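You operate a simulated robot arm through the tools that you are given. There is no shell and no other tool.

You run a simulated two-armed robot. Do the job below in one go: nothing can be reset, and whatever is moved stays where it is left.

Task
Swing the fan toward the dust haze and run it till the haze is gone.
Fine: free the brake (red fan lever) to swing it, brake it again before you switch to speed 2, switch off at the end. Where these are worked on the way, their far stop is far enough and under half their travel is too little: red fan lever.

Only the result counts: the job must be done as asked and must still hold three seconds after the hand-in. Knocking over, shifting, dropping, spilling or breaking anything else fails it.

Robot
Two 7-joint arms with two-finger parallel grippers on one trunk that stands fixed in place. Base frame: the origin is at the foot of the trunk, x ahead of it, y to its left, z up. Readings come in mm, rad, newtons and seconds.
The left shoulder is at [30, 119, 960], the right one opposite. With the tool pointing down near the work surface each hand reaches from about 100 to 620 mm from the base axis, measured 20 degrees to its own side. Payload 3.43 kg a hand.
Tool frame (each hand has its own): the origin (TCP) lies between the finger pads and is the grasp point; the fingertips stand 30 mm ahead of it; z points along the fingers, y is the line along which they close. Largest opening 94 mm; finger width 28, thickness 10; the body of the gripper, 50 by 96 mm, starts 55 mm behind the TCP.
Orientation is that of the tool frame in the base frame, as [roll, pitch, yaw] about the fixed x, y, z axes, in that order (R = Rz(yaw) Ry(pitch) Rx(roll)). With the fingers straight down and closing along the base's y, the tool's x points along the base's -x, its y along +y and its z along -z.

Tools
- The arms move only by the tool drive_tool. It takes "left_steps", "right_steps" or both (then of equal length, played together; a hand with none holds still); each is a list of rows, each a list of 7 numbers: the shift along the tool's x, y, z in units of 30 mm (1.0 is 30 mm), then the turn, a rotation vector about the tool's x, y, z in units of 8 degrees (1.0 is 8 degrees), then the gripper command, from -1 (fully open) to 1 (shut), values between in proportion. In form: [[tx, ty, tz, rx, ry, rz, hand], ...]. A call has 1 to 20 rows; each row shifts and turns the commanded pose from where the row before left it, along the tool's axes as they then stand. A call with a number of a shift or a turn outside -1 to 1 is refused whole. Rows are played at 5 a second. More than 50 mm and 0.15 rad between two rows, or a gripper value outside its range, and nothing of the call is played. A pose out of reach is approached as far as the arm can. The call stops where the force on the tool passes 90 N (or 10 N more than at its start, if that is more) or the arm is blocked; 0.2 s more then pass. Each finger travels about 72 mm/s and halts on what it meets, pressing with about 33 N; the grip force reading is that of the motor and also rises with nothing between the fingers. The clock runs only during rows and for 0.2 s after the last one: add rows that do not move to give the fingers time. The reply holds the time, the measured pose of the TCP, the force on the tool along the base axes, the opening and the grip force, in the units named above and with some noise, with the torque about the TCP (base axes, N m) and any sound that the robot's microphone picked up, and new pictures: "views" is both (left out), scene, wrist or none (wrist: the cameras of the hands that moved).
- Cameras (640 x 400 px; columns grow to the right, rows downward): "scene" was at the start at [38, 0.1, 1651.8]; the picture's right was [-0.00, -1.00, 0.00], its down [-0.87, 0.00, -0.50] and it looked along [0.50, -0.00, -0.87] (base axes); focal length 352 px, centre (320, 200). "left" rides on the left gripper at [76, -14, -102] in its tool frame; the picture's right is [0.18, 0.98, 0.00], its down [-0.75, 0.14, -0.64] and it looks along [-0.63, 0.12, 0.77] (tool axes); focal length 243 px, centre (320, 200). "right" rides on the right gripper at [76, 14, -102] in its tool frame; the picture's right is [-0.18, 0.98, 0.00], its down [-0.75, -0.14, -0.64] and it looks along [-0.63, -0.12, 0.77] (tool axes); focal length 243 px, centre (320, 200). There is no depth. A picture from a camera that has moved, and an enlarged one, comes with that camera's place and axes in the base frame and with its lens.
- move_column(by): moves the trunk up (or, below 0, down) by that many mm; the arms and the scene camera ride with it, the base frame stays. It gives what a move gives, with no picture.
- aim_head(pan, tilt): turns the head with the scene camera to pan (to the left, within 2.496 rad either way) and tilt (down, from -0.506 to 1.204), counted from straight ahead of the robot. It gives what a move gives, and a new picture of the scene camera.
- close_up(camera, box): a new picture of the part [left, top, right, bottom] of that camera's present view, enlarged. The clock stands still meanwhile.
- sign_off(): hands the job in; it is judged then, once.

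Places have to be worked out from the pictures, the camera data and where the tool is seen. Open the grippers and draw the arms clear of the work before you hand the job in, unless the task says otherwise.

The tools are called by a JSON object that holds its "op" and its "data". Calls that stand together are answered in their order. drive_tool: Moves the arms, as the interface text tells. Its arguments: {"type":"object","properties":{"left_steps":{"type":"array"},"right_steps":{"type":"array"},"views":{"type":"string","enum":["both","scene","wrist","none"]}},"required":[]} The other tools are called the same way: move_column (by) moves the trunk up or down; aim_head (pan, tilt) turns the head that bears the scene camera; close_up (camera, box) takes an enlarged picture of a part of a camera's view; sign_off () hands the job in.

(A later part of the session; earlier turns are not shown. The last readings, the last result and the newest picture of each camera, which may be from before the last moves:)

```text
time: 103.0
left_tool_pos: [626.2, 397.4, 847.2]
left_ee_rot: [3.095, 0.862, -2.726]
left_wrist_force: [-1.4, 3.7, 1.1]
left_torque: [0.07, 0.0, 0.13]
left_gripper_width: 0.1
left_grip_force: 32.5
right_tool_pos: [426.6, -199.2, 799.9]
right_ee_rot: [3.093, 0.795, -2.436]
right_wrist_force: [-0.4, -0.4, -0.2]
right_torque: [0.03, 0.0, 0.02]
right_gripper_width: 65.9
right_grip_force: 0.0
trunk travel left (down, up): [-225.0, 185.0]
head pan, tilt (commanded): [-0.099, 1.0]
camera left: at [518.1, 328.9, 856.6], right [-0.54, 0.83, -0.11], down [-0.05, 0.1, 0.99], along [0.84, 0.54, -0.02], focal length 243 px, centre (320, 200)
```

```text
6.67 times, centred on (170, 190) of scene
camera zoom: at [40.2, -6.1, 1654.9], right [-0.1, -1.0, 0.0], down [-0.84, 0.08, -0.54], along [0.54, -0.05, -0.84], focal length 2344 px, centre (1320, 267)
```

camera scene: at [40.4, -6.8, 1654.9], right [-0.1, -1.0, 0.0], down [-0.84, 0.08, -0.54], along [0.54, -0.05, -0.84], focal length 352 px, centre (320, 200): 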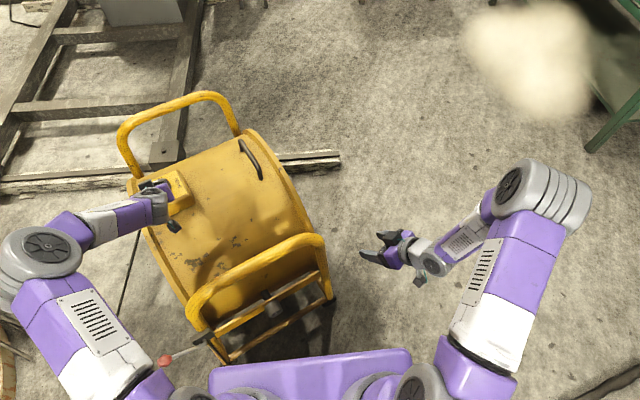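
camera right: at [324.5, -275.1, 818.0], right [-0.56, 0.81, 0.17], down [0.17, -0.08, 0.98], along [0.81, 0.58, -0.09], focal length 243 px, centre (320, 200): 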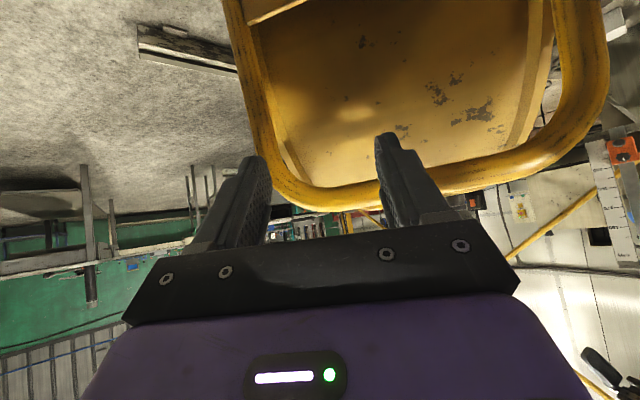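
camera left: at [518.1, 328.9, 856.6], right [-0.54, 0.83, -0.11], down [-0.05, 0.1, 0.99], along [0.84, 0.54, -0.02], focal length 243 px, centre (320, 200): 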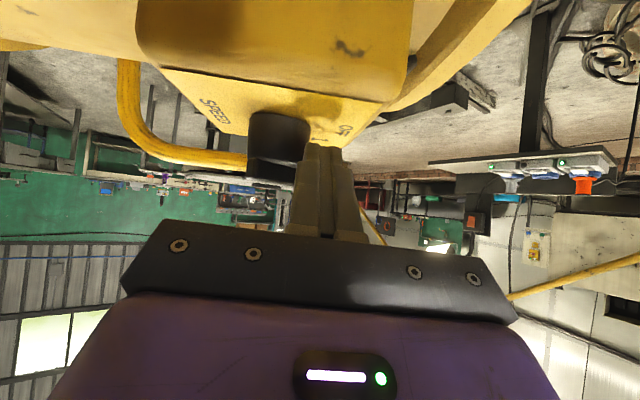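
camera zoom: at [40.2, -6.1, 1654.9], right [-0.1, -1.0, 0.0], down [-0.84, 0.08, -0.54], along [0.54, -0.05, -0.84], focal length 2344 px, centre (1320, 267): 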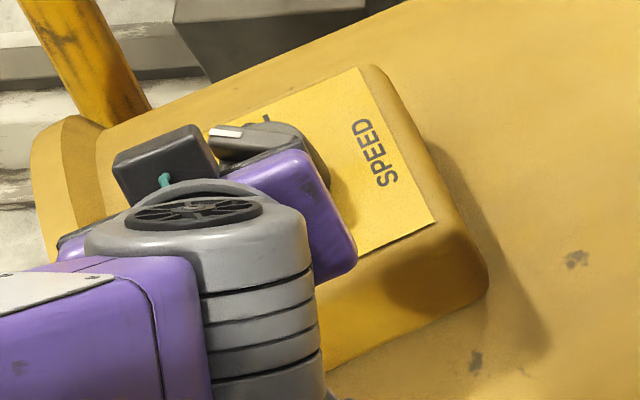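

The pointer has begun to turn, with only about 4 N. I follow the arc further.

{"op": "drive_tool", "data": {"left_steps": [[-0.06, -0.013, 0.07, 0, 0, 0, 1], [-0.06, -0.013, 0.07, 0, 0, 0, 1], [-0.052, -0.046, 0.06, 0, 0, 0, 1], [-0.052, -0.046, 0.06, 0, 0, 0, 1], [0, 0, 0, 0, 0, 0, 1]], "views": "both"}}

{"op": "close_up", "data": {"camera": "left", "box": [180, 0, 460, 240]}}

{"op": "close_up", "data": {"camera": "scene", "box": [135, 160, 205, 220]}}

```text
time: 104.2
left_tool_pos: [635.4, 402.6, 847.4]
left_ee_rot: [3.093, 0.863, -2.721]
left_wrist_force: [-6.5, 21.6, 6.7]
left_torque: [0.34, -0.04, 0.57]
left_gripper_width: 0.0
left_grip_force: 33.1
right_tool_pos: [425.8, -198.4, 800.2]
right_ee_rot: [3.096, 0.794, -2.436]
right_wrist_force: [0.0, 0.6, -1.0]
right_torque: [0.02, 0.0, -0.02]
right_gripper_width: 66.0
right_grip_force: 0.0
trunk travel left (down, up): [-225.0, 185.0]
head pan, tilt (commanded): [-0.099, 1.0]
camera scene: at [38.9, -4.3, 1655.0], right [-0.1, -1.0, 0.0], down [-0.84, 0.08, -0.54], along [0.54, -0.06, -0.84], focal length 352 px, centre (320, 200)
camera left: at [528.2, 332.3, 856.6], right [-0.54, 0.83, -0.11], down [-0.05, 0.1, 0.99], along [0.84, 0.55, -0.01], focal length 243 px, centre (320, 200)
```

scene: 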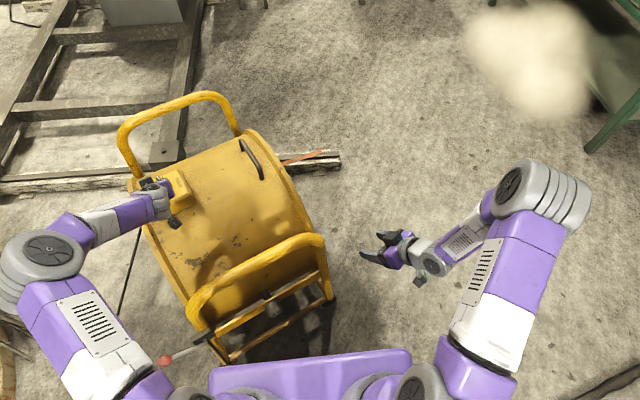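
left: 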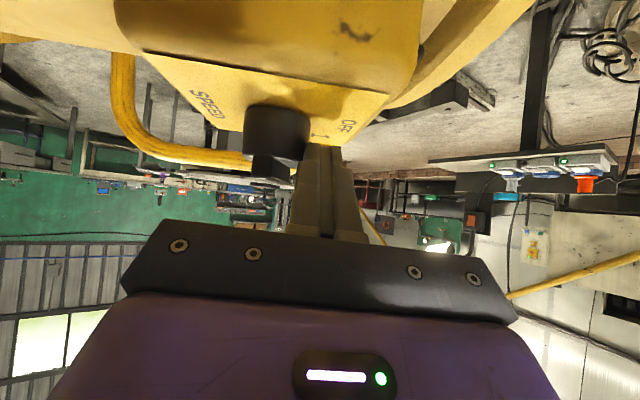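

```text
1.67 times, centred on (320, 120) of left
camera zoom: at [528.2, 332.3, 856.6], right [-0.54, 0.83, -0.11], down [-0.05, 0.1, 0.99], along [0.84, 0.55, -0.01], focal length 404 px, centre (320, 333)
```

zoom: 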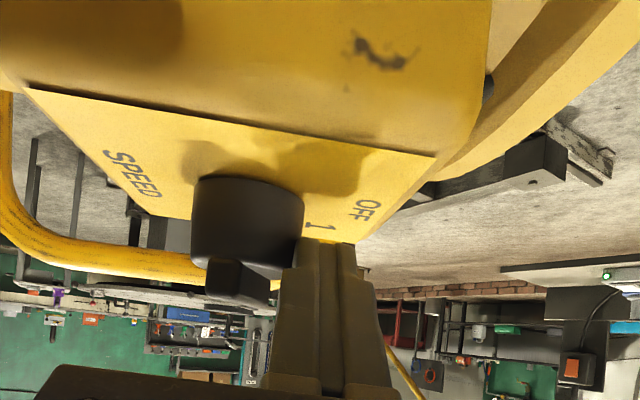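

```text
6.67 times, centred on (170, 190) of scene
camera zoom: at [38.9, -4.3, 1655.0], right [-0.1, -1.0, 0.0], down [-0.84, 0.08, -0.54], along [0.54, -0.06, -0.84], focal length 2344 px, centre (1320, 267)
```

zoom: 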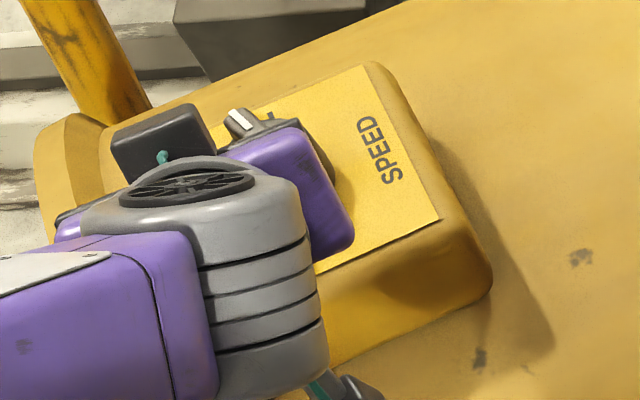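

The fan is now running at speed 1. An orange streamer stands out from the far grille toward the haze side, so the outlet is the correct end. I push the fin on toward 2.

{"op": "drive_tool", "data": {"left_steps": [[-0.025, -0.1, 0.025, 0, 0, 0, 1], [-0.025, -0.1, 0.025, 0, 0, 0, 1], [-0.025, -0.1, 0.025, 0, 0, 0, 1], [-0.025, -0.1, 0.025, 0, 0, 0, 1], [0, 0, 0, 0, 0, 0, 1]], "views": "both"}}

{"op": "close_up", "data": {"camera": "left", "box": [180, 0, 460, 240]}}

{"op": "close_up", "data": {"camera": "scene", "box": [135, 160, 205, 220]}}

```text
time: 105.4
left_tool_pos: [641.3, 400.9, 848.2]
left_ee_rot: [3.076, 0.867, -2.718]
left_wrist_force: [-17.8, 32.5, 12.7]
left_torque: [0.88, 0.24, 0.64]
left_gripper_width: 0.0
left_grip_force: 33.0
right_tool_pos: [425.3, -196.4, 802.1]
right_ee_rot: [3.097, 0.795, -2.434]
right_wrist_force: [0.0, -0.2, -0.5]
right_torque: [0.0, 0.03, -0.01]
right_gripper_width: 65.8
right_grip_force: 0.1
trunk travel left (down, up): [-225.0, 185.0]
head pan, tilt (commanded): [-0.099, 1.0]
camera scene: at [36.4, -3.2, 1655.0], right [-0.1, -1.0, 0.0], down [-0.84, 0.08, -0.54], along [0.54, -0.06, -0.84], focal length 352 px, centre (320, 200)
camera left: at [535.5, 329.9, 856.5], right [-0.56, 0.83, -0.1], down [-0.05, 0.09, 0.99], along [0.83, 0.56, -0.01], focal length 243 px, centre (320, 200)
```

scene: 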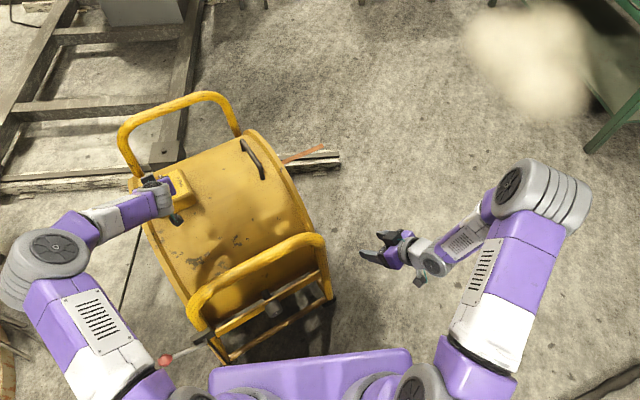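
left: 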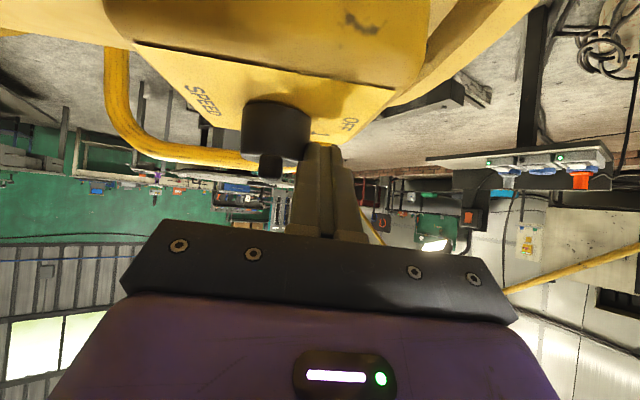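

```text
1.67 times, centred on (320, 120) of left
camera zoom: at [535.5, 329.9, 856.5], right [-0.56, 0.83, -0.1], down [-0.05, 0.09, 0.99], along [0.83, 0.56, -0.01], focal length 404 px, centre (320, 333)
```

zoom: 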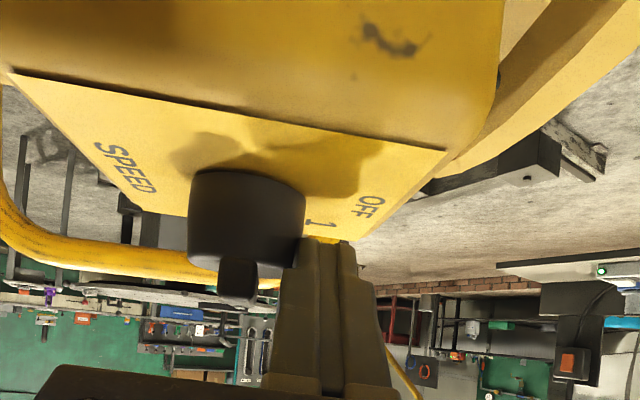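

```text
6.67 times, centred on (170, 190) of scene
camera zoom: at [36.4, -3.2, 1655.0], right [-0.1, -1.0, 0.0], down [-0.84, 0.08, -0.54], along [0.54, -0.06, -0.84], focal length 2344 px, centre (1320, 267)
```

zoom: 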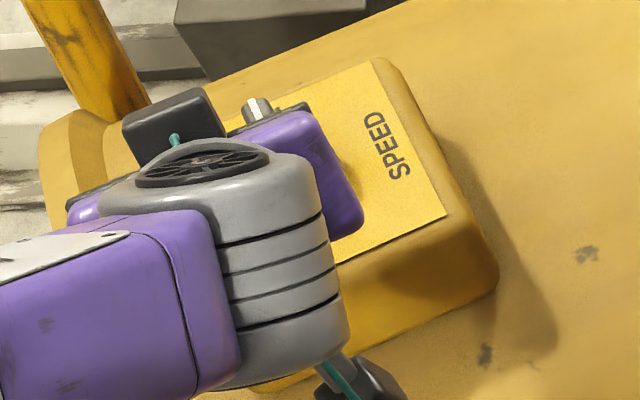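

The fin now stands end-on, about bearing 25°, which is the 2 mark, and the force has risen to 37 N as at a stop. I ease the fingertips off and check the knob, streamer and haze.

{"op": "drive_tool", "data": {"left_steps": [[0.02, 0.3, -0.02, 0, 0, 0, 1], [0.1, 0.2, -0.15, 0, 0, 0, 1], [0.3, 0, -0.5, 0, 0, 0, 1], [0, 0, -0.8, 0, 0, 0, 1], [0, 0, -0.8, 0, 0, 0, 1], [0, 0, -0.8, 0, 0, 0, 1]], "views": "both"}}

{"op": "close_up", "data": {"camera": "scene", "box": [135, 150, 215, 210]}}

{"op": "close_up", "data": {"camera": "scene", "box": [240, 0, 640, 200]}}

```text
time: 106.8
left_tool_pos: [568.1, 366.0, 898.9]
left_ee_rot: [3.099, 0.86, -2.723]
left_wrist_force: [0.0, 0.0, -0.3]
left_torque: [0.03, 0.01, 0.02]
left_gripper_width: 0.1
left_grip_force: 32.7
right_tool_pos: [426.3, -198.2, 799.6]
right_ee_rot: [3.094, 0.794, -2.436]
right_wrist_force: [1.3, 0.1, -0.7]
right_torque: [0.03, 0.0, -0.02]
right_gripper_width: 65.7
right_grip_force: 0.1
trunk travel left (down, up): [-225.0, 185.0]
head pan, tilt (commanded): [-0.099, 1.0]
camera scene: at [39.8, -6.8, 1654.9], right [-0.1, -0.99, 0.0], down [-0.84, 0.08, -0.54], along [0.54, -0.05, -0.84], focal length 352 px, centre (320, 200)
camera left: at [460.2, 297.8, 907.8], right [-0.54, 0.84, -0.11], down [-0.05, 0.1, 0.99], along [0.84, 0.54, -0.02], focal length 243 px, centre (320, 200)
```

scene: 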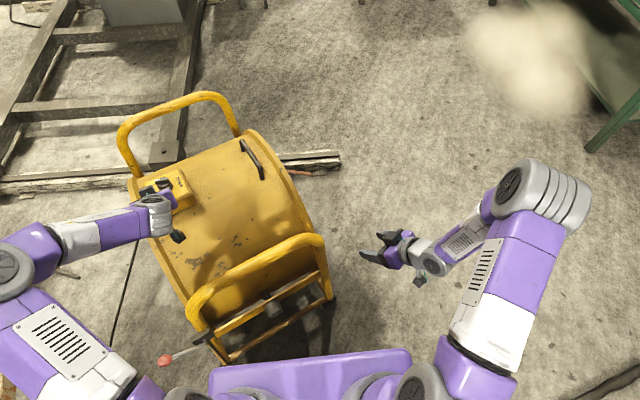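
left: 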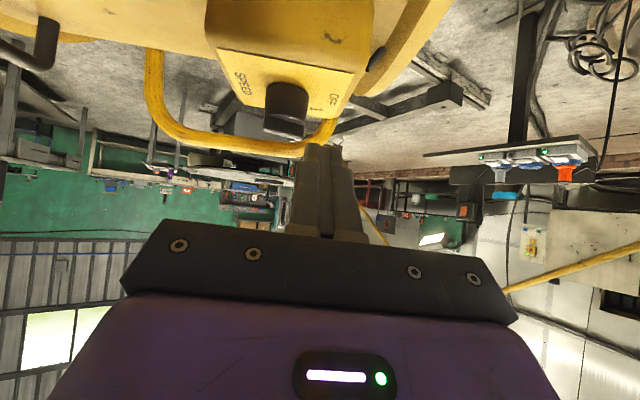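

```text
6.67 times, centred on (175, 180) of scene
camera zoom: at [39.8, -6.8, 1654.9], right [-0.1, -0.99, 0.0], down [-0.84, 0.08, -0.54], along [0.54, -0.05, -0.84], focal length 2344 px, centre (1287, 333)
```

zoom: 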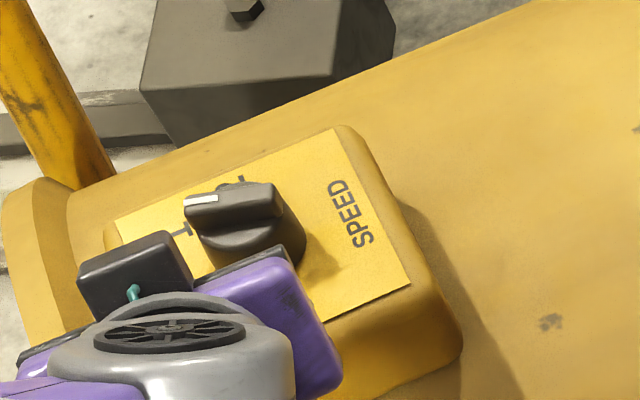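

```text
1.60 times, centred on (440, 100) of scene
camera zoom: at [39.8, -6.8, 1654.9], right [-0.1, -0.99, 0.0], down [-0.84, 0.08, -0.54], along [0.54, -0.05, -0.84], focal length 563 px, centre (128, 360)
```

zoom: 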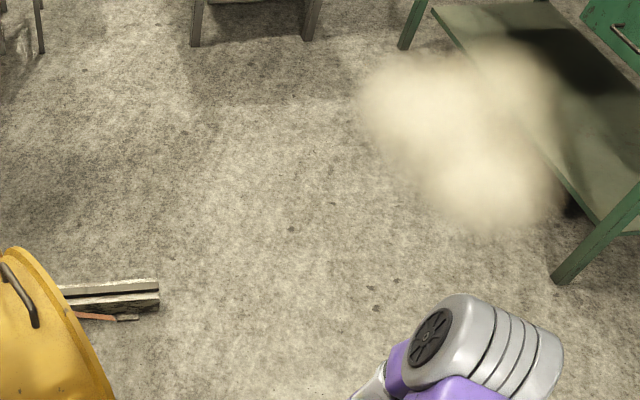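

The knob was rolled back to about 20° from OFF by the finger rubbing on its round base as I withdrew, and the streamer drooped again. I'll redo it with the tip 13 mm higher so it touches only the fin, and I'll release sideways before retracting.

{"op": "drive_tool", "data": {"left_steps": [[-0.113, -0.03, 0.787, 0, 0, 0, 1], [-0.113, -0.03, 0.787, 0, 0, 0, 1], [-0.113, -0.03, 0.787, 0, 0, 0, 1], [0, 0, 0, 0, 0, 0, 1]], "views": "wrist"}}

{"op": "close_up", "data": {"camera": "left", "box": [180, 0, 460, 240]}}

{"op": "close_up", "data": {"camera": "scene", "box": [135, 150, 215, 210]}}

```text
time: 107.8
left_tool_pos: [623.7, 390.4, 857.4]
left_ee_rot: [3.098, 0.859, -2.726]
left_wrist_force: [-0.8, -0.7, -0.9]
left_torque: [-0.01, -0.01, 0.04]
left_gripper_width: 0.0
left_grip_force: 32.6
right_tool_pos: [427.0, -198.5, 801.2]
right_ee_rot: [3.093, 0.794, -2.437]
right_wrist_force: [0.1, 0.8, -0.3]
right_torque: [-0.01, -0.05, -0.04]
right_gripper_width: 65.9
right_grip_force: 0.0
trunk travel left (down, up): [-225.0, 185.0]
head pan, tilt (commanded): [-0.099, 1.0]
camera left: at [516.5, 321.3, 867.0], right [-0.54, 0.84, -0.11], down [-0.05, 0.1, 0.99], along [0.84, 0.54, -0.02], focal length 243 px, centre (320, 200)
```

left: 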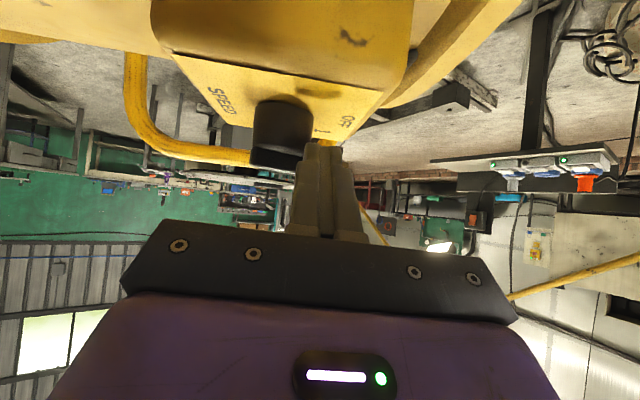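

```text
1.67 times, centred on (320, 120) of left
camera zoom: at [516.5, 321.3, 867.0], right [-0.54, 0.84, -0.11], down [-0.05, 0.1, 0.99], along [0.84, 0.54, -0.02], focal length 404 px, centre (320, 333)
```

zoom: 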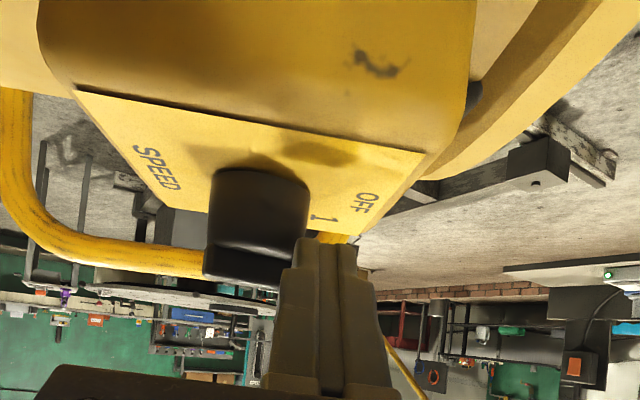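

```text
6.67 times, centred on (175, 180) of scene
camera zoom: at [40.2, -6.9, 1654.9], right [-0.1, -0.99, 0.0], down [-0.84, 0.08, -0.54], along [0.54, -0.05, -0.84], focal length 2344 px, centre (1287, 333)
```

zoom: 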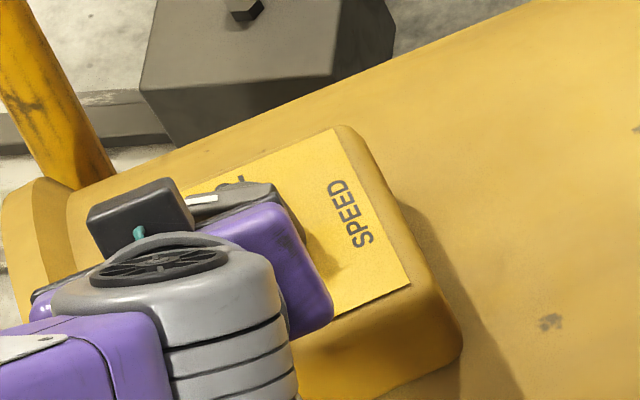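

The fin end is about 9 mm farther to the right than the tip. I raise 5 mm, shift in and push to about the 1 position, then check.

{"op": "drive_tool", "data": {"left_steps": [[-0.132, -0.135, -0.109, 0, 0, 0, 1], [-0.102, 0.004, 0.119, 0, 0, 0, 1], [-0.102, 0.004, 0.119, 0, 0, 0, 1], [-0.114, -0.019, 0.132, 0, 0, 0, 1], [0, 0, 0, 0, 0, 0, 1]], "views": "both"}}

{"op": "close_up", "data": {"camera": "left", "box": [180, 0, 460, 240]}}

{"op": "close_up", "data": {"camera": "scene", "box": [135, 150, 215, 210]}}

```text
time: 109.0
left_tool_pos: [638.7, 396.3, 863.8]
left_ee_rot: [3.093, 0.862, -2.723]
left_wrist_force: [-7.5, 10.4, 1.8]
left_torque: [0.29, 0.17, 0.19]
left_gripper_width: 0.1
left_grip_force: 33.3
right_tool_pos: [426.1, -198.8, 802.3]
right_ee_rot: [3.093, 0.794, -2.435]
right_wrist_force: [0.5, 0.0, -0.3]
right_torque: [0.01, -0.02, 0.01]
right_gripper_width: 66.0
right_grip_force: 0.1
trunk travel left (down, up): [-225.0, 185.0]
head pan, tilt (commanded): [-0.099, 1.0]
camera scene: at [39.2, -5.4, 1654.9], right [-0.1, -1.0, 0.0], down [-0.84, 0.08, -0.54], along [0.54, -0.05, -0.84], focal length 352 px, centre (320, 200)
camera left: at [531.2, 327.4, 873.1], right [-0.54, 0.83, -0.11], down [-0.05, 0.1, 0.99], along [0.84, 0.54, -0.02], focal length 243 px, centre (320, 200)
```

scene: 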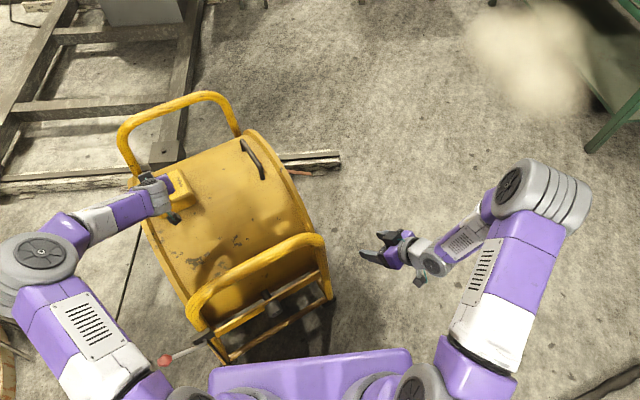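
left: 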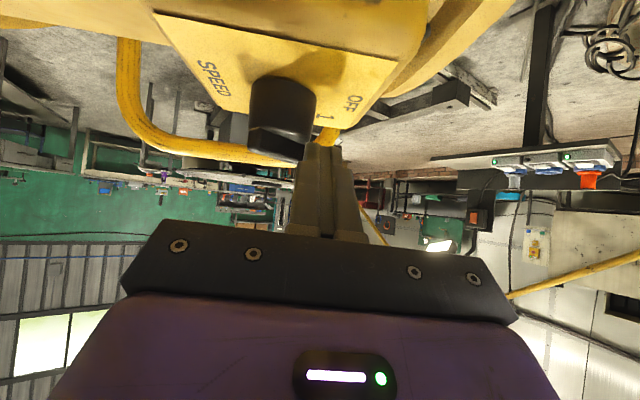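

```text
1.67 times, centred on (320, 120) of left
camera zoom: at [531.2, 327.4, 873.1], right [-0.54, 0.83, -0.11], down [-0.05, 0.1, 0.99], along [0.84, 0.54, -0.02], focal length 404 px, centre (320, 333)
```

zoom: 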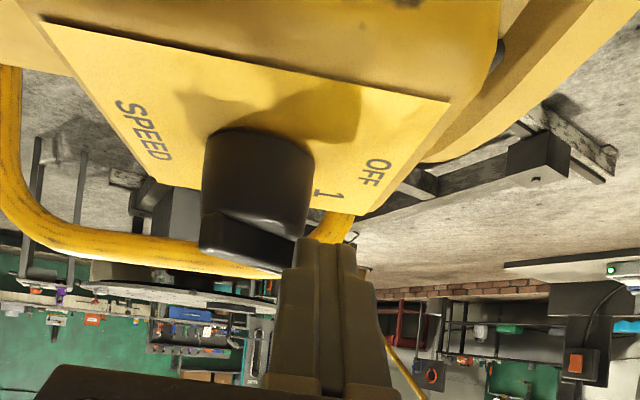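

```text
6.67 times, centred on (175, 180) of scene
camera zoom: at [39.2, -5.4, 1654.9], right [-0.1, -1.0, 0.0], down [-0.84, 0.08, -0.54], along [0.54, -0.05, -0.84], focal length 2344 px, centre (1287, 333)
```

zoom: 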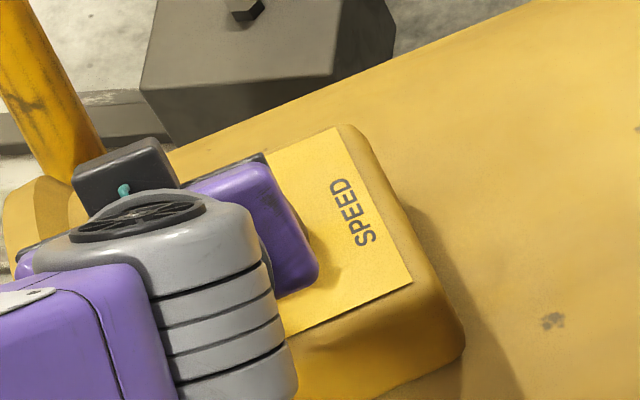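

The fin is being pushed properly now, at about 35-40° with 13 N. I continue along the arc toward 2.

{"op": "drive_tool", "data": {"left_steps": [[-0.05, -0.045, 0.055, 0, 0, 0, 1], [-0.05, -0.045, 0.055, 0, 0, 0, 1], [-0.04, -0.065, 0.04, 0, 0, 0, 1], [-0.04, -0.065, 0.04, 0, 0, 0, 1], [0, 0, 0, 0, 0, 0, 1]], "views": "both"}}

{"op": "close_up", "data": {"camera": "left", "box": [180, 0, 460, 240]}}

```text
time: 110.2
left_tool_pos: [648.5, 398.6, 864.7]
left_ee_rot: [3.085, 0.863, -2.722]
left_wrist_force: [-9.9, 25.6, 3.6]
left_torque: [0.77, 0.23, 0.43]
left_gripper_width: 0.0
left_grip_force: 33.0
right_tool_pos: [427.0, -196.9, 800.7]
right_ee_rot: [3.096, 0.794, -2.435]
right_wrist_force: [-0.4, 0.6, 0.0]
right_torque: [0.0, -0.02, -0.01]
right_gripper_width: 65.9
right_grip_force: 0.0
trunk travel left (down, up): [-225.0, 185.0]
head pan, tilt (commanded): [-0.099, 1.0]
camera scene: at [38.8, -3.4, 1655.0], right [-0.1, -1.0, 0.0], down [-0.84, 0.08, -0.54], along [0.54, -0.06, -0.84], focal length 352 px, centre (320, 200)
camera left: at [540.7, 329.1, 873.8], right [-0.55, 0.83, -0.1], down [-0.05, 0.09, 0.99], along [0.83, 0.55, -0.01], focal length 243 px, centre (320, 200)
```

scene: 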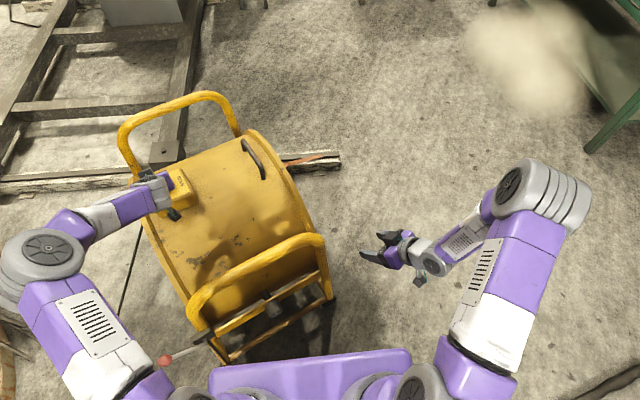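
left: 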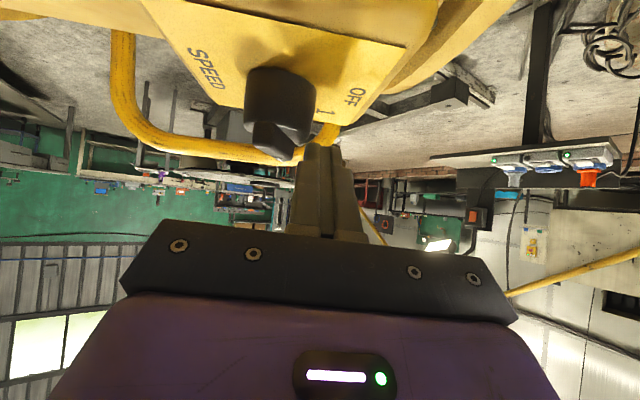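

```text
1.67 times, centred on (320, 120) of left
camera zoom: at [540.7, 329.1, 873.8], right [-0.55, 0.83, -0.1], down [-0.05, 0.09, 0.99], along [0.83, 0.55, -0.01], focal length 404 px, centre (320, 333)
```

zoom: 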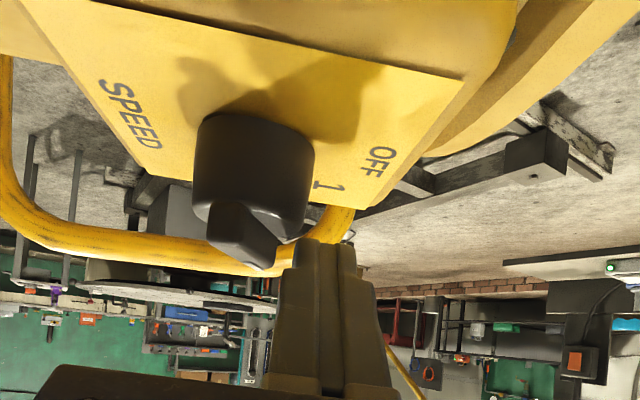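

The fin is at about 58° and the streamer is out again. I push sideways to bring it the rest of the way to 2.

{"op": "drive_tool", "data": {"left_steps": [[-0.015, -0.1, 0.012, 0, 0, 0, 1], [-0.015, -0.1, 0.012, 0, 0, 0, 1], [-0.01, -0.1, 0.008, 0, 0, 0, 1], [-0.01, -0.1, 0.008, 0, 0, 0, 1], [0, 0, 0, 0, 0, 0, 1]], "views": "both"}}

{"op": "close_up", "data": {"camera": "left", "box": [180, 0, 460, 240]}}

```text
time: 111.4
left_tool_pos: [653.8, 396.5, 866.3]
left_ee_rot: [3.077, 0.87, -2.714]
left_wrist_force: [-6.4, 39.2, 9.1]
left_torque: [1.07, 0.04, 0.56]
left_gripper_width: 0.0
left_grip_force: 32.9
right_tool_pos: [426.4, -196.3, 801.1]
right_ee_rot: [3.097, 0.793, -2.434]
right_wrist_force: [-0.4, 0.4, 0.7]
right_torque: [0.01, 0.02, -0.02]
right_gripper_width: 65.8
right_grip_force: 0.0
trunk travel left (down, up): [-225.0, 185.0]
head pan, tilt (commanded): [-0.099, 1.0]
camera scene: at [38.5, -2.0, 1655.0], right [-0.1, -1.0, 0.0], down [-0.84, 0.08, -0.54], along [0.54, -0.06, -0.84], focal length 352 px, centre (320, 200)
camera left: at [547.9, 325.4, 874.0], right [-0.56, 0.82, -0.1], down [-0.05, 0.09, 0.99], along [0.83, 0.56, -0.01], focal length 243 px, centre (320, 200)
```

scene: 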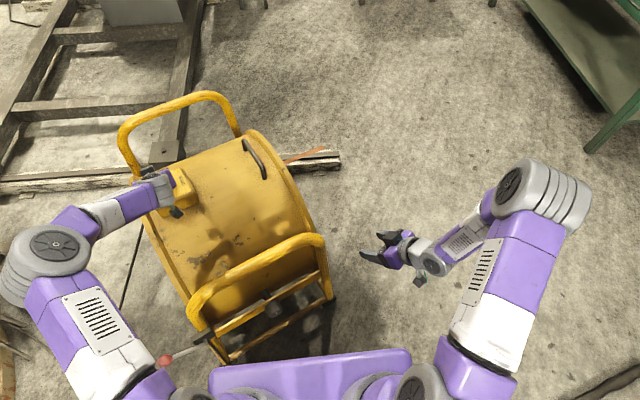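
left: 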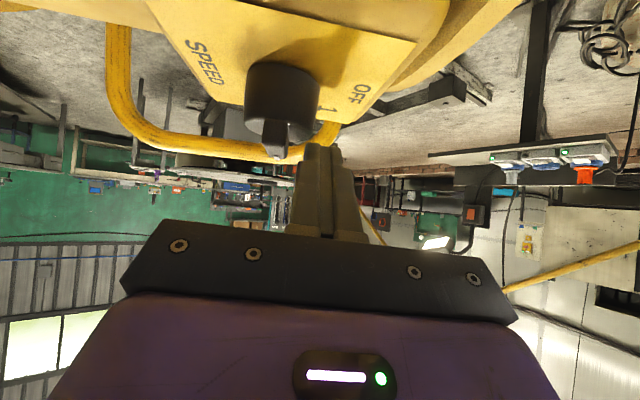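

```text
1.67 times, centred on (320, 120) of left
camera zoom: at [547.9, 325.4, 874.0], right [-0.56, 0.82, -0.1], down [-0.05, 0.09, 0.99], along [0.83, 0.56, -0.01], focal length 404 px, centre (320, 333)
```

zoom: 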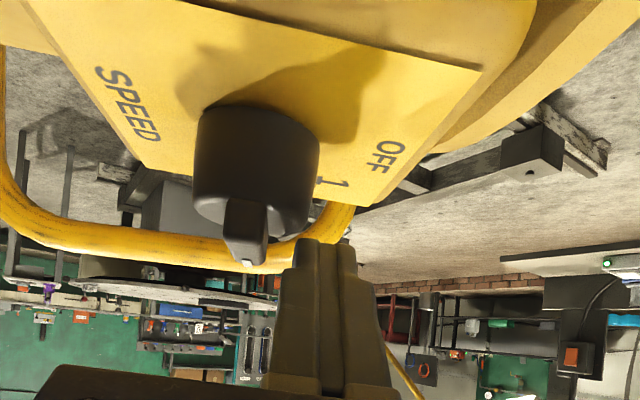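

The haze no longer shows in the scene. I press slightly further so the knob is surely at 2, and look closely at where the haze was.

{"op": "drive_tool", "data": {"left_steps": [[0, -0.08, 0, 0, 0, 0, 1], [0, -0.08, 0, 0, 0, 0, 1], [0, 0, 0, 0, 0, 0, 1], [0, 0, 0, 0, 0, 0, 1], [0, 0, 0, 0, 0, 0, 1], [0, 0, 0, 0, 0, 0, 1]], "views": "both"}}

{"op": "close_up", "data": {"camera": "scene", "box": [240, 0, 640, 200]}}

{"op": "close_up", "data": {"camera": "left", "box": [180, 0, 460, 240]}}

```text
time: 112.8
left_tool_pos: [656.1, 393.4, 866.3]
left_ee_rot: [3.074, 0.872, -2.713]
left_wrist_force: [-10.2, 39.1, 14.1]
left_torque: [1.08, 0.07, 0.58]
left_gripper_width: 0.1
left_grip_force: 32.7
right_tool_pos: [424.6, -196.4, 801.2]
right_ee_rot: [3.099, 0.796, -2.432]
right_wrist_force: [0.0, -0.6, -0.4]
right_torque: [-0.03, -0.02, -0.04]
right_gripper_width: 65.6
right_grip_force: 0.0
trunk travel left (down, up): [-225.0, 185.0]
head pan, tilt (commanded): [-0.099, 1.0]
camera scene: at [37.3, -2.3, 1655.0], right [-0.1, -1.0, 0.0], down [-0.84, 0.08, -0.54], along [0.54, -0.06, -0.84], focal length 352 px, centre (320, 200)
camera left: at [550.4, 321.1, 875.1], right [-0.56, 0.82, -0.1], down [-0.05, 0.08, 0.99], along [0.83, 0.56, 0.0], focal length 243 px, centre (320, 200)
```

scene: 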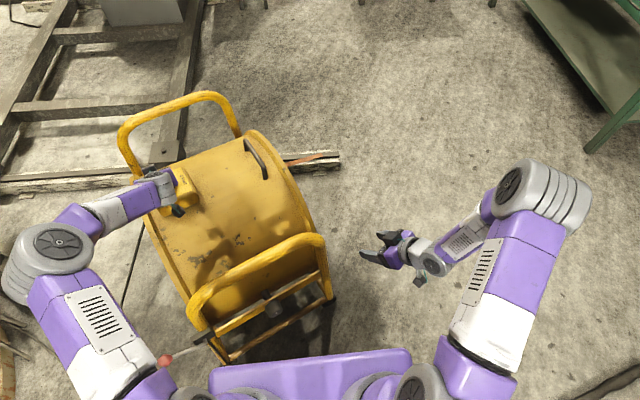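
left: 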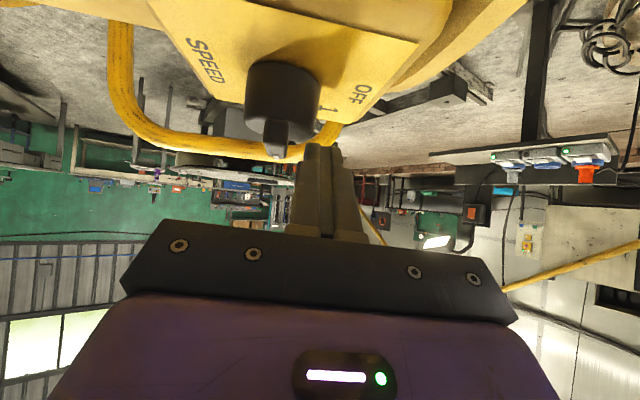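

```text
1.60 times, centred on (440, 100) of scene
camera zoom: at [37.3, -2.3, 1655.0], right [-0.1, -1.0, 0.0], down [-0.84, 0.08, -0.54], along [0.54, -0.06, -0.84], focal length 563 px, centre (128, 360)
```

zoom: 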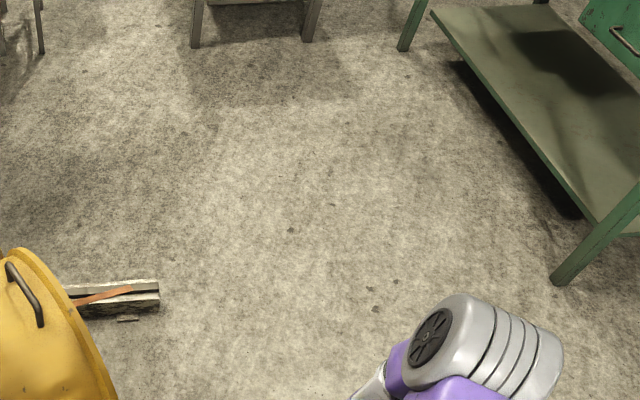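

```text
1.67 times, centred on (320, 120) of left
camera zoom: at [550.4, 321.1, 875.1], right [-0.56, 0.82, -0.1], down [-0.05, 0.08, 0.99], along [0.83, 0.56, 0.0], focal length 404 px, centre (320, 333)
```

zoom: 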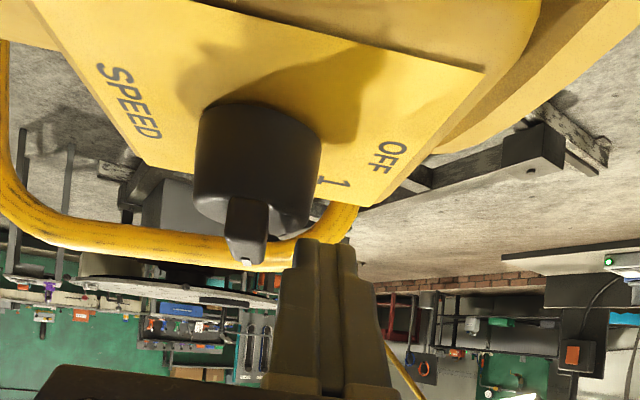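

The haze is completely gone, with the pointer at 2 and the streamer out. To switch off I release sideways to the left, move back along the knob, and come against the left side of the fin's tail.

{"op": "drive_tool", "data": {"left_steps": [[-0.04, 0.27, -0.043, 0, 0, 0, 1], [-0.04, 0.27, -0.043, 0, 0, 0, 1], [0, 0.1, 0, 0, 0, 0, 1], [0.28, -0.01, -0.33, 0, 0, 0, 1], [0.28, -0.01, -0.33, 0, 0, 0, 1], [0.1, 0, 0.087, 0, 0, 0, 1], [0, 0, 0, 0, 0, 0, 1]], "views": "both"}}

{"op": "close_up", "data": {"camera": "left", "box": [180, 0, 460, 240]}}

{"op": "close_up", "data": {"camera": "scene", "box": [135, 150, 215, 210]}}

```text
time: 114.4
left_tool_pos: [627.1, 381.1, 862.9]
left_ee_rot: [3.1, 0.86, -2.725]
left_wrist_force: [-0.1, 0.2, -1.0]
left_torque: [0.0, 0.03, -0.04]
left_gripper_width: 0.2
left_grip_force: 32.5
right_tool_pos: [426.9, -199.6, 801.0]
right_ee_rot: [3.092, 0.794, -2.436]
right_wrist_force: [0.2, -0.8, 0.8]
right_torque: [0.01, -0.02, -0.02]
right_gripper_width: 66.0
right_grip_force: 0.0
trunk travel left (down, up): [-225.0, 185.0]
head pan, tilt (commanded): [-0.099, 1.0]
camera scene: at [40.2, -6.6, 1654.9], right [-0.1, -1.0, 0.0], down [-0.84, 0.08, -0.54], along [0.54, -0.05, -0.84], focal length 352 px, centre (320, 200)
camera left: at [520.0, 311.9, 873.4], right [-0.54, 0.84, -0.11], down [-0.05, 0.1, 0.99], along [0.84, 0.54, -0.02], focal length 243 px, centre (320, 200)
```

scene: 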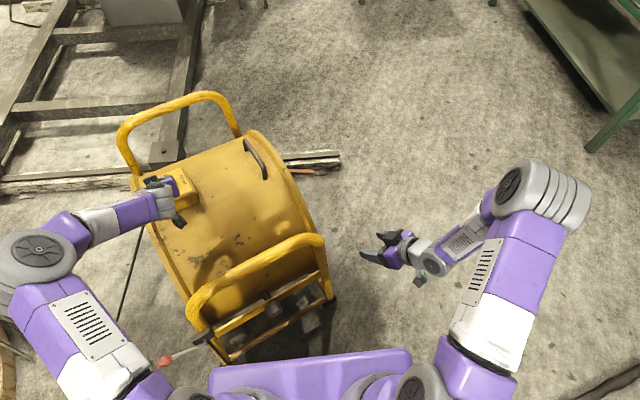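
left: 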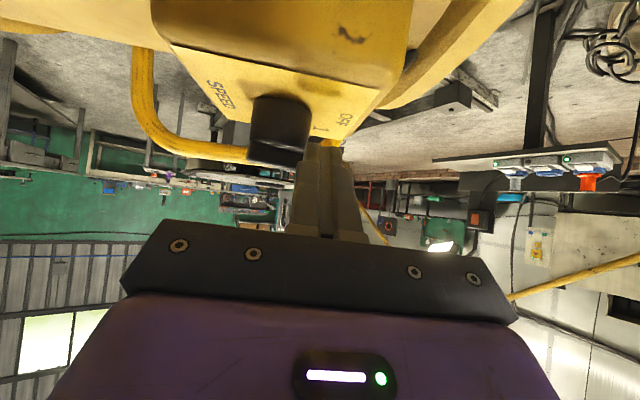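

```text
1.67 times, centred on (320, 120) of left
camera zoom: at [520.0, 311.9, 873.4], right [-0.54, 0.84, -0.11], down [-0.05, 0.1, 0.99], along [0.84, 0.54, -0.02], focal length 404 px, centre (320, 333)
```

zoom: 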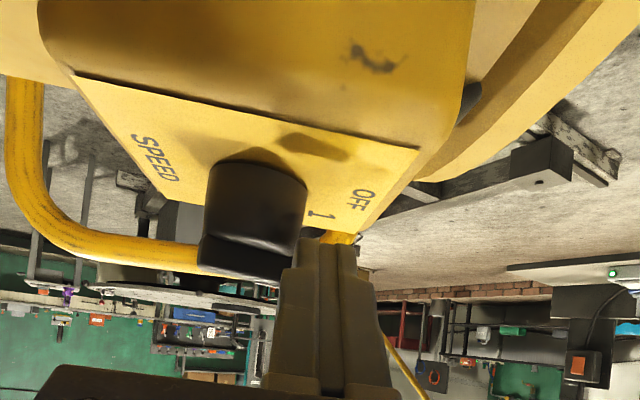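

```text
6.67 times, centred on (175, 180) of scene
camera zoom: at [40.2, -6.6, 1654.9], right [-0.1, -1.0, 0.0], down [-0.84, 0.08, -0.54], along [0.54, -0.05, -0.84], focal length 2344 px, centre (1287, 333)
```

zoom: 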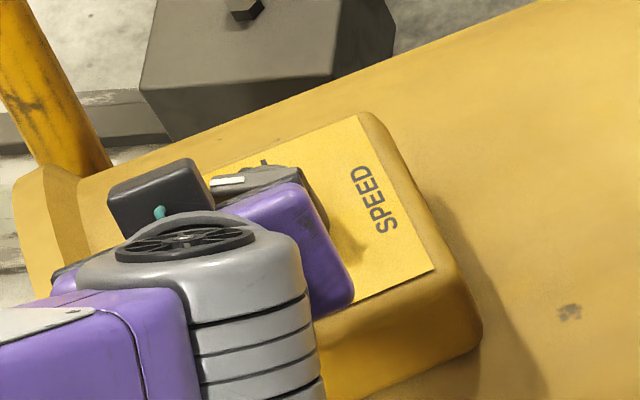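

The fan reads off again (the streamer droops and the knob is back near OFF), but the switch box appears shifted a little in the picture. I enlarge the fan again at the same head pose to see whether the fan has turned or moved.

{"op": "close_up", "data": {"camera": "scene", "box": [125, 115, 285, 215]}}

{"op": "close_up", "data": {"camera": "scene", "box": [130, 220, 350, 390]}}

```text
4.00 times, centred on (205, 165) of scene
camera zoom: at [40.2, -6.6, 1654.9], right [-0.1, -1.0, 0.0], down [-0.84, 0.08, -0.54], along [0.54, -0.05, -0.84], focal length 1406 px, centre (780, 340)
```

zoom: 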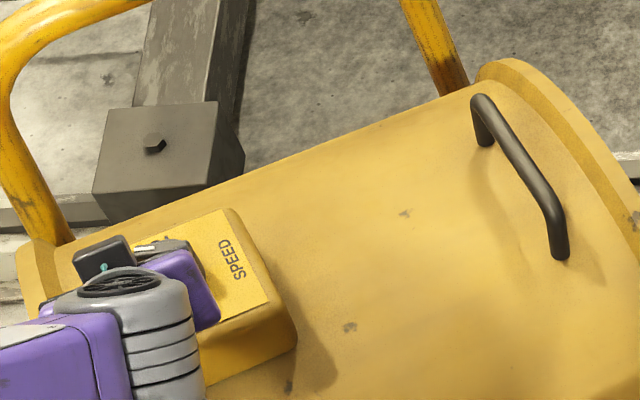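

```text
2.35 times, centred on (240, 305) of scene
camera zoom: at [40.2, -6.6, 1654.9], right [-0.1, -1.0, 0.0], down [-0.84, 0.08, -0.54], along [0.54, -0.05, -0.84], focal length 827 px, centre (508, -47)
```

zoom: 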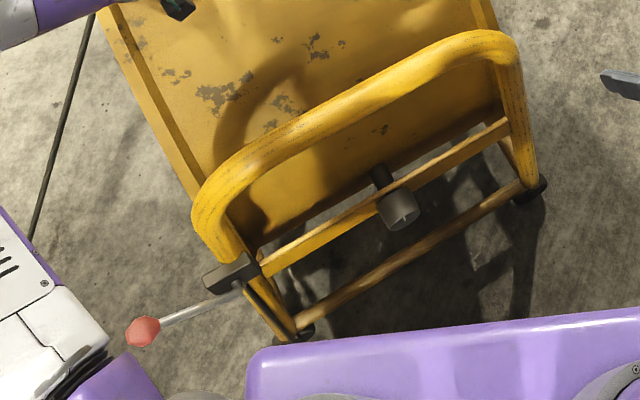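

Only the drum has tipped by about 2° on its side pins; frame, heading and lever are unmoved. The knob must still be set fully to OFF, so I back away 45 mm to see it plainly.

{"op": "drive_tool", "data": {"left_steps": [[0, 0, -0.5, 0, 0, 0, 1], [0, 0, -0.5, 0, 0, 0, 1], [0, 0, -0.5, 0, 0, 0, 1], [0, 0, 0, 0, 0, 0, 1]], "views": "both"}}

{"op": "close_up", "data": {"camera": "left", "box": [180, 0, 460, 240]}}

{"op": "close_up", "data": {"camera": "scene", "box": [135, 150, 215, 210]}}

```text
time: 115.4
left_tool_pos: [597.2, 366.7, 892.2]
left_ee_rot: [3.099, 0.861, -2.724]
left_wrist_force: [-0.6, -0.1, 0.7]
left_torque: [0.01, 0.03, 0.0]
left_gripper_width: 0.0
left_grip_force: 33.0
right_tool_pos: [426.9, -199.6, 800.4]
right_ee_rot: [3.091, 0.792, -2.437]
right_wrist_force: [0.1, -0.3, 1.0]
right_torque: [-0.03, -0.02, -0.03]
right_gripper_width: 65.9
right_grip_force: 0.0
trunk travel left (down, up): [-225.0, 185.0]
head pan, tilt (commanded): [-0.099, 1.0]
camera scene: at [40.8, -6.6, 1654.9], right [-0.1, -1.0, 0.0], down [-0.84, 0.08, -0.54], along [0.54, -0.05, -0.84], focal length 352 px, centre (320, 200)
camera left: at [489.8, 298.3, 902.7], right [-0.54, 0.84, -0.11], down [-0.05, 0.1, 0.99], along [0.84, 0.54, -0.02], focal length 243 px, centre (320, 200)
```

scene: 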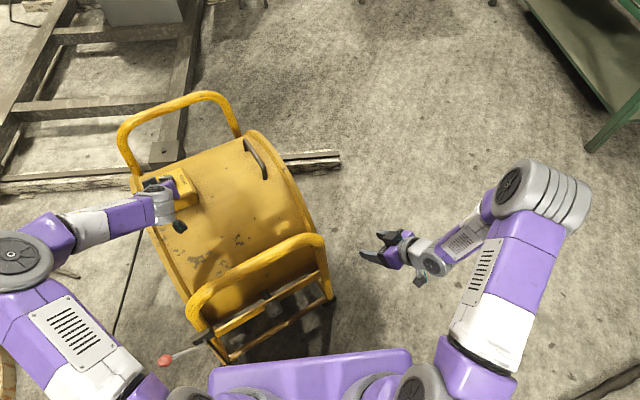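
left: 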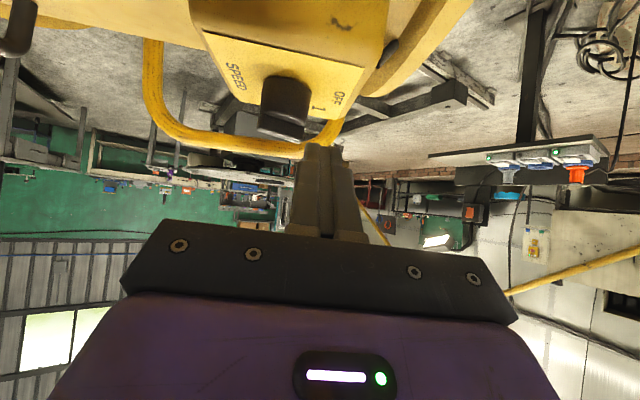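

```text
1.67 times, centred on (320, 120) of left
camera zoom: at [489.8, 298.3, 902.7], right [-0.54, 0.84, -0.11], down [-0.05, 0.1, 0.99], along [0.84, 0.54, -0.02], focal length 404 px, centre (320, 333)
```

zoom: 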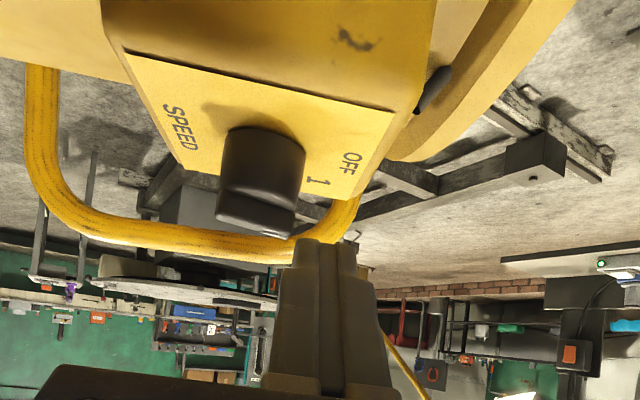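

```text
6.67 times, centred on (175, 180) of scene
camera zoom: at [40.8, -6.6, 1654.9], right [-0.1, -1.0, 0.0], down [-0.84, 0.08, -0.54], along [0.54, -0.05, -0.84], focal length 2344 px, centre (1287, 333)
```

zoom: 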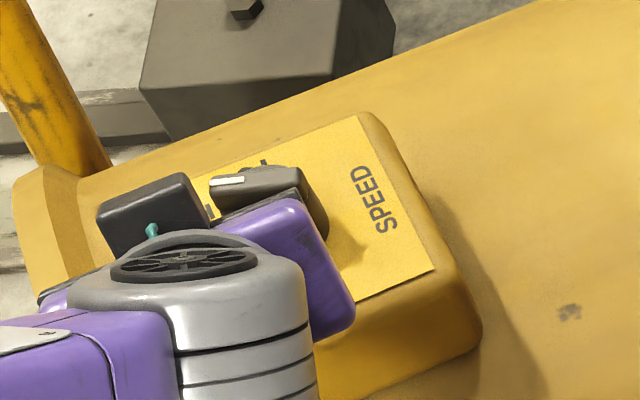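

The knob rests about 18° short of OFF and its axis is now near (674, 374). I move the fingertips to the right side, behind the fin's tail, so that a forward push turns it back to OFF.

{"op": "drive_tool", "data": {"left_steps": [[-0.028, -0.75, 0, 0, 0, 0, 1], [-0.028, -0.75, 0, 0, 0, 0, 1], [0, 0, 0, 0, 0, 0, 1], [0.01, 0, 0.6, 0, 0, 0, 1], [0.01, 0, 0.6, 0, 0, 0, 1], [0, 0, 0, 0, 0, 0, 1]], "views": "both"}}

{"op": "close_up", "data": {"camera": "left", "box": [180, 0, 460, 240]}}

{"op": "close_up", "data": {"camera": "scene", "box": [135, 150, 215, 210]}}

```text
time: 116.8
left_tool_pos: [643.8, 338.5, 869.2]
left_ee_rot: [3.1, 0.861, -2.728]
left_wrist_force: [0.4, 0.8, -0.1]
left_torque: [0.06, 0.0, 0.01]
left_gripper_width: 0.1
left_grip_force: 32.3
right_tool_pos: [427.0, -198.5, 799.0]
right_ee_rot: [3.093, 0.794, -2.435]
right_wrist_force: [1.3, 0.3, -0.4]
right_torque: [0.01, 0.02, -0.04]
right_gripper_width: 66.0
right_grip_force: 0.0
trunk travel left (down, up): [-225.0, 185.0]
head pan, tilt (commanded): [-0.099, 1.0]
camera scene: at [40.4, -6.9, 1654.9], right [-0.1, -1.0, 0.0], down [-0.84, 0.08, -0.54], along [0.54, -0.05, -0.84], focal length 352 px, centre (320, 200)
camera left: at [534.2, 269.7, 879.1], right [-0.54, 0.84, -0.11], down [-0.05, 0.1, 0.99], along [0.84, 0.54, -0.02], focal length 243 px, centre (320, 200)
```

scene: 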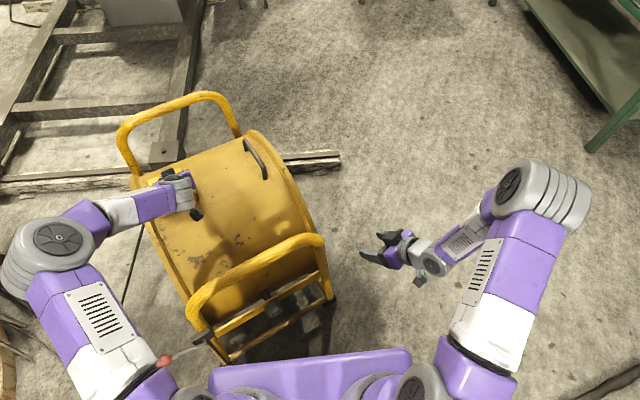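
left: 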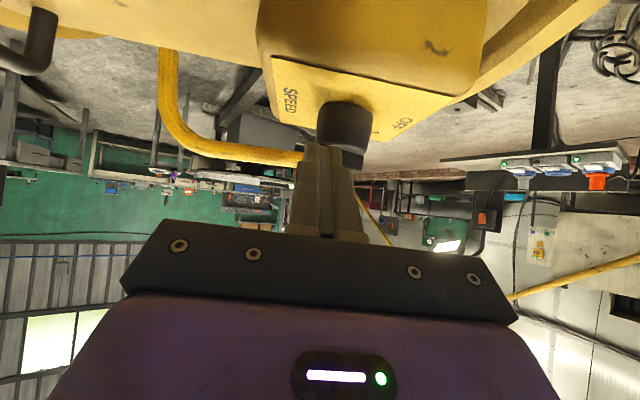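

```text
1.67 times, centred on (320, 120) of left
camera zoom: at [534.2, 269.7, 879.1], right [-0.54, 0.84, -0.11], down [-0.05, 0.1, 0.99], along [0.84, 0.54, -0.02], focal length 404 px, centre (320, 333)
```

zoom: 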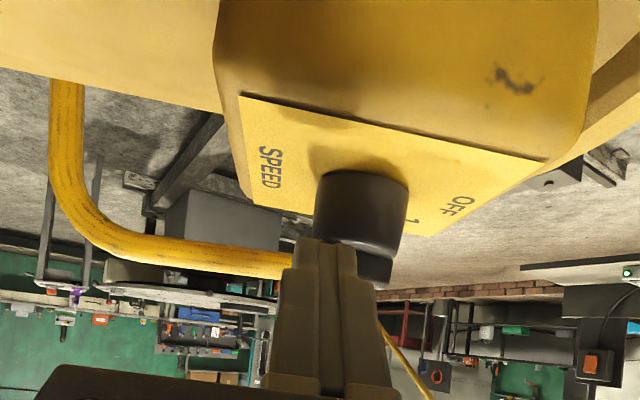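

```text
6.67 times, centred on (175, 180) of scene
camera zoom: at [40.4, -6.9, 1654.9], right [-0.1, -1.0, 0.0], down [-0.84, 0.08, -0.54], along [0.54, -0.05, -0.84], focal length 2344 px, centre (1287, 333)
```

zoom: 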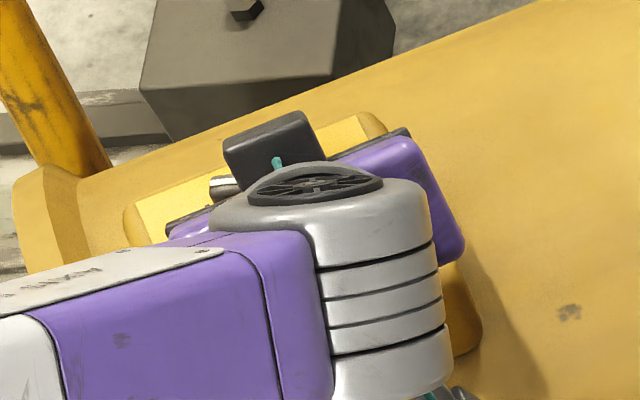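

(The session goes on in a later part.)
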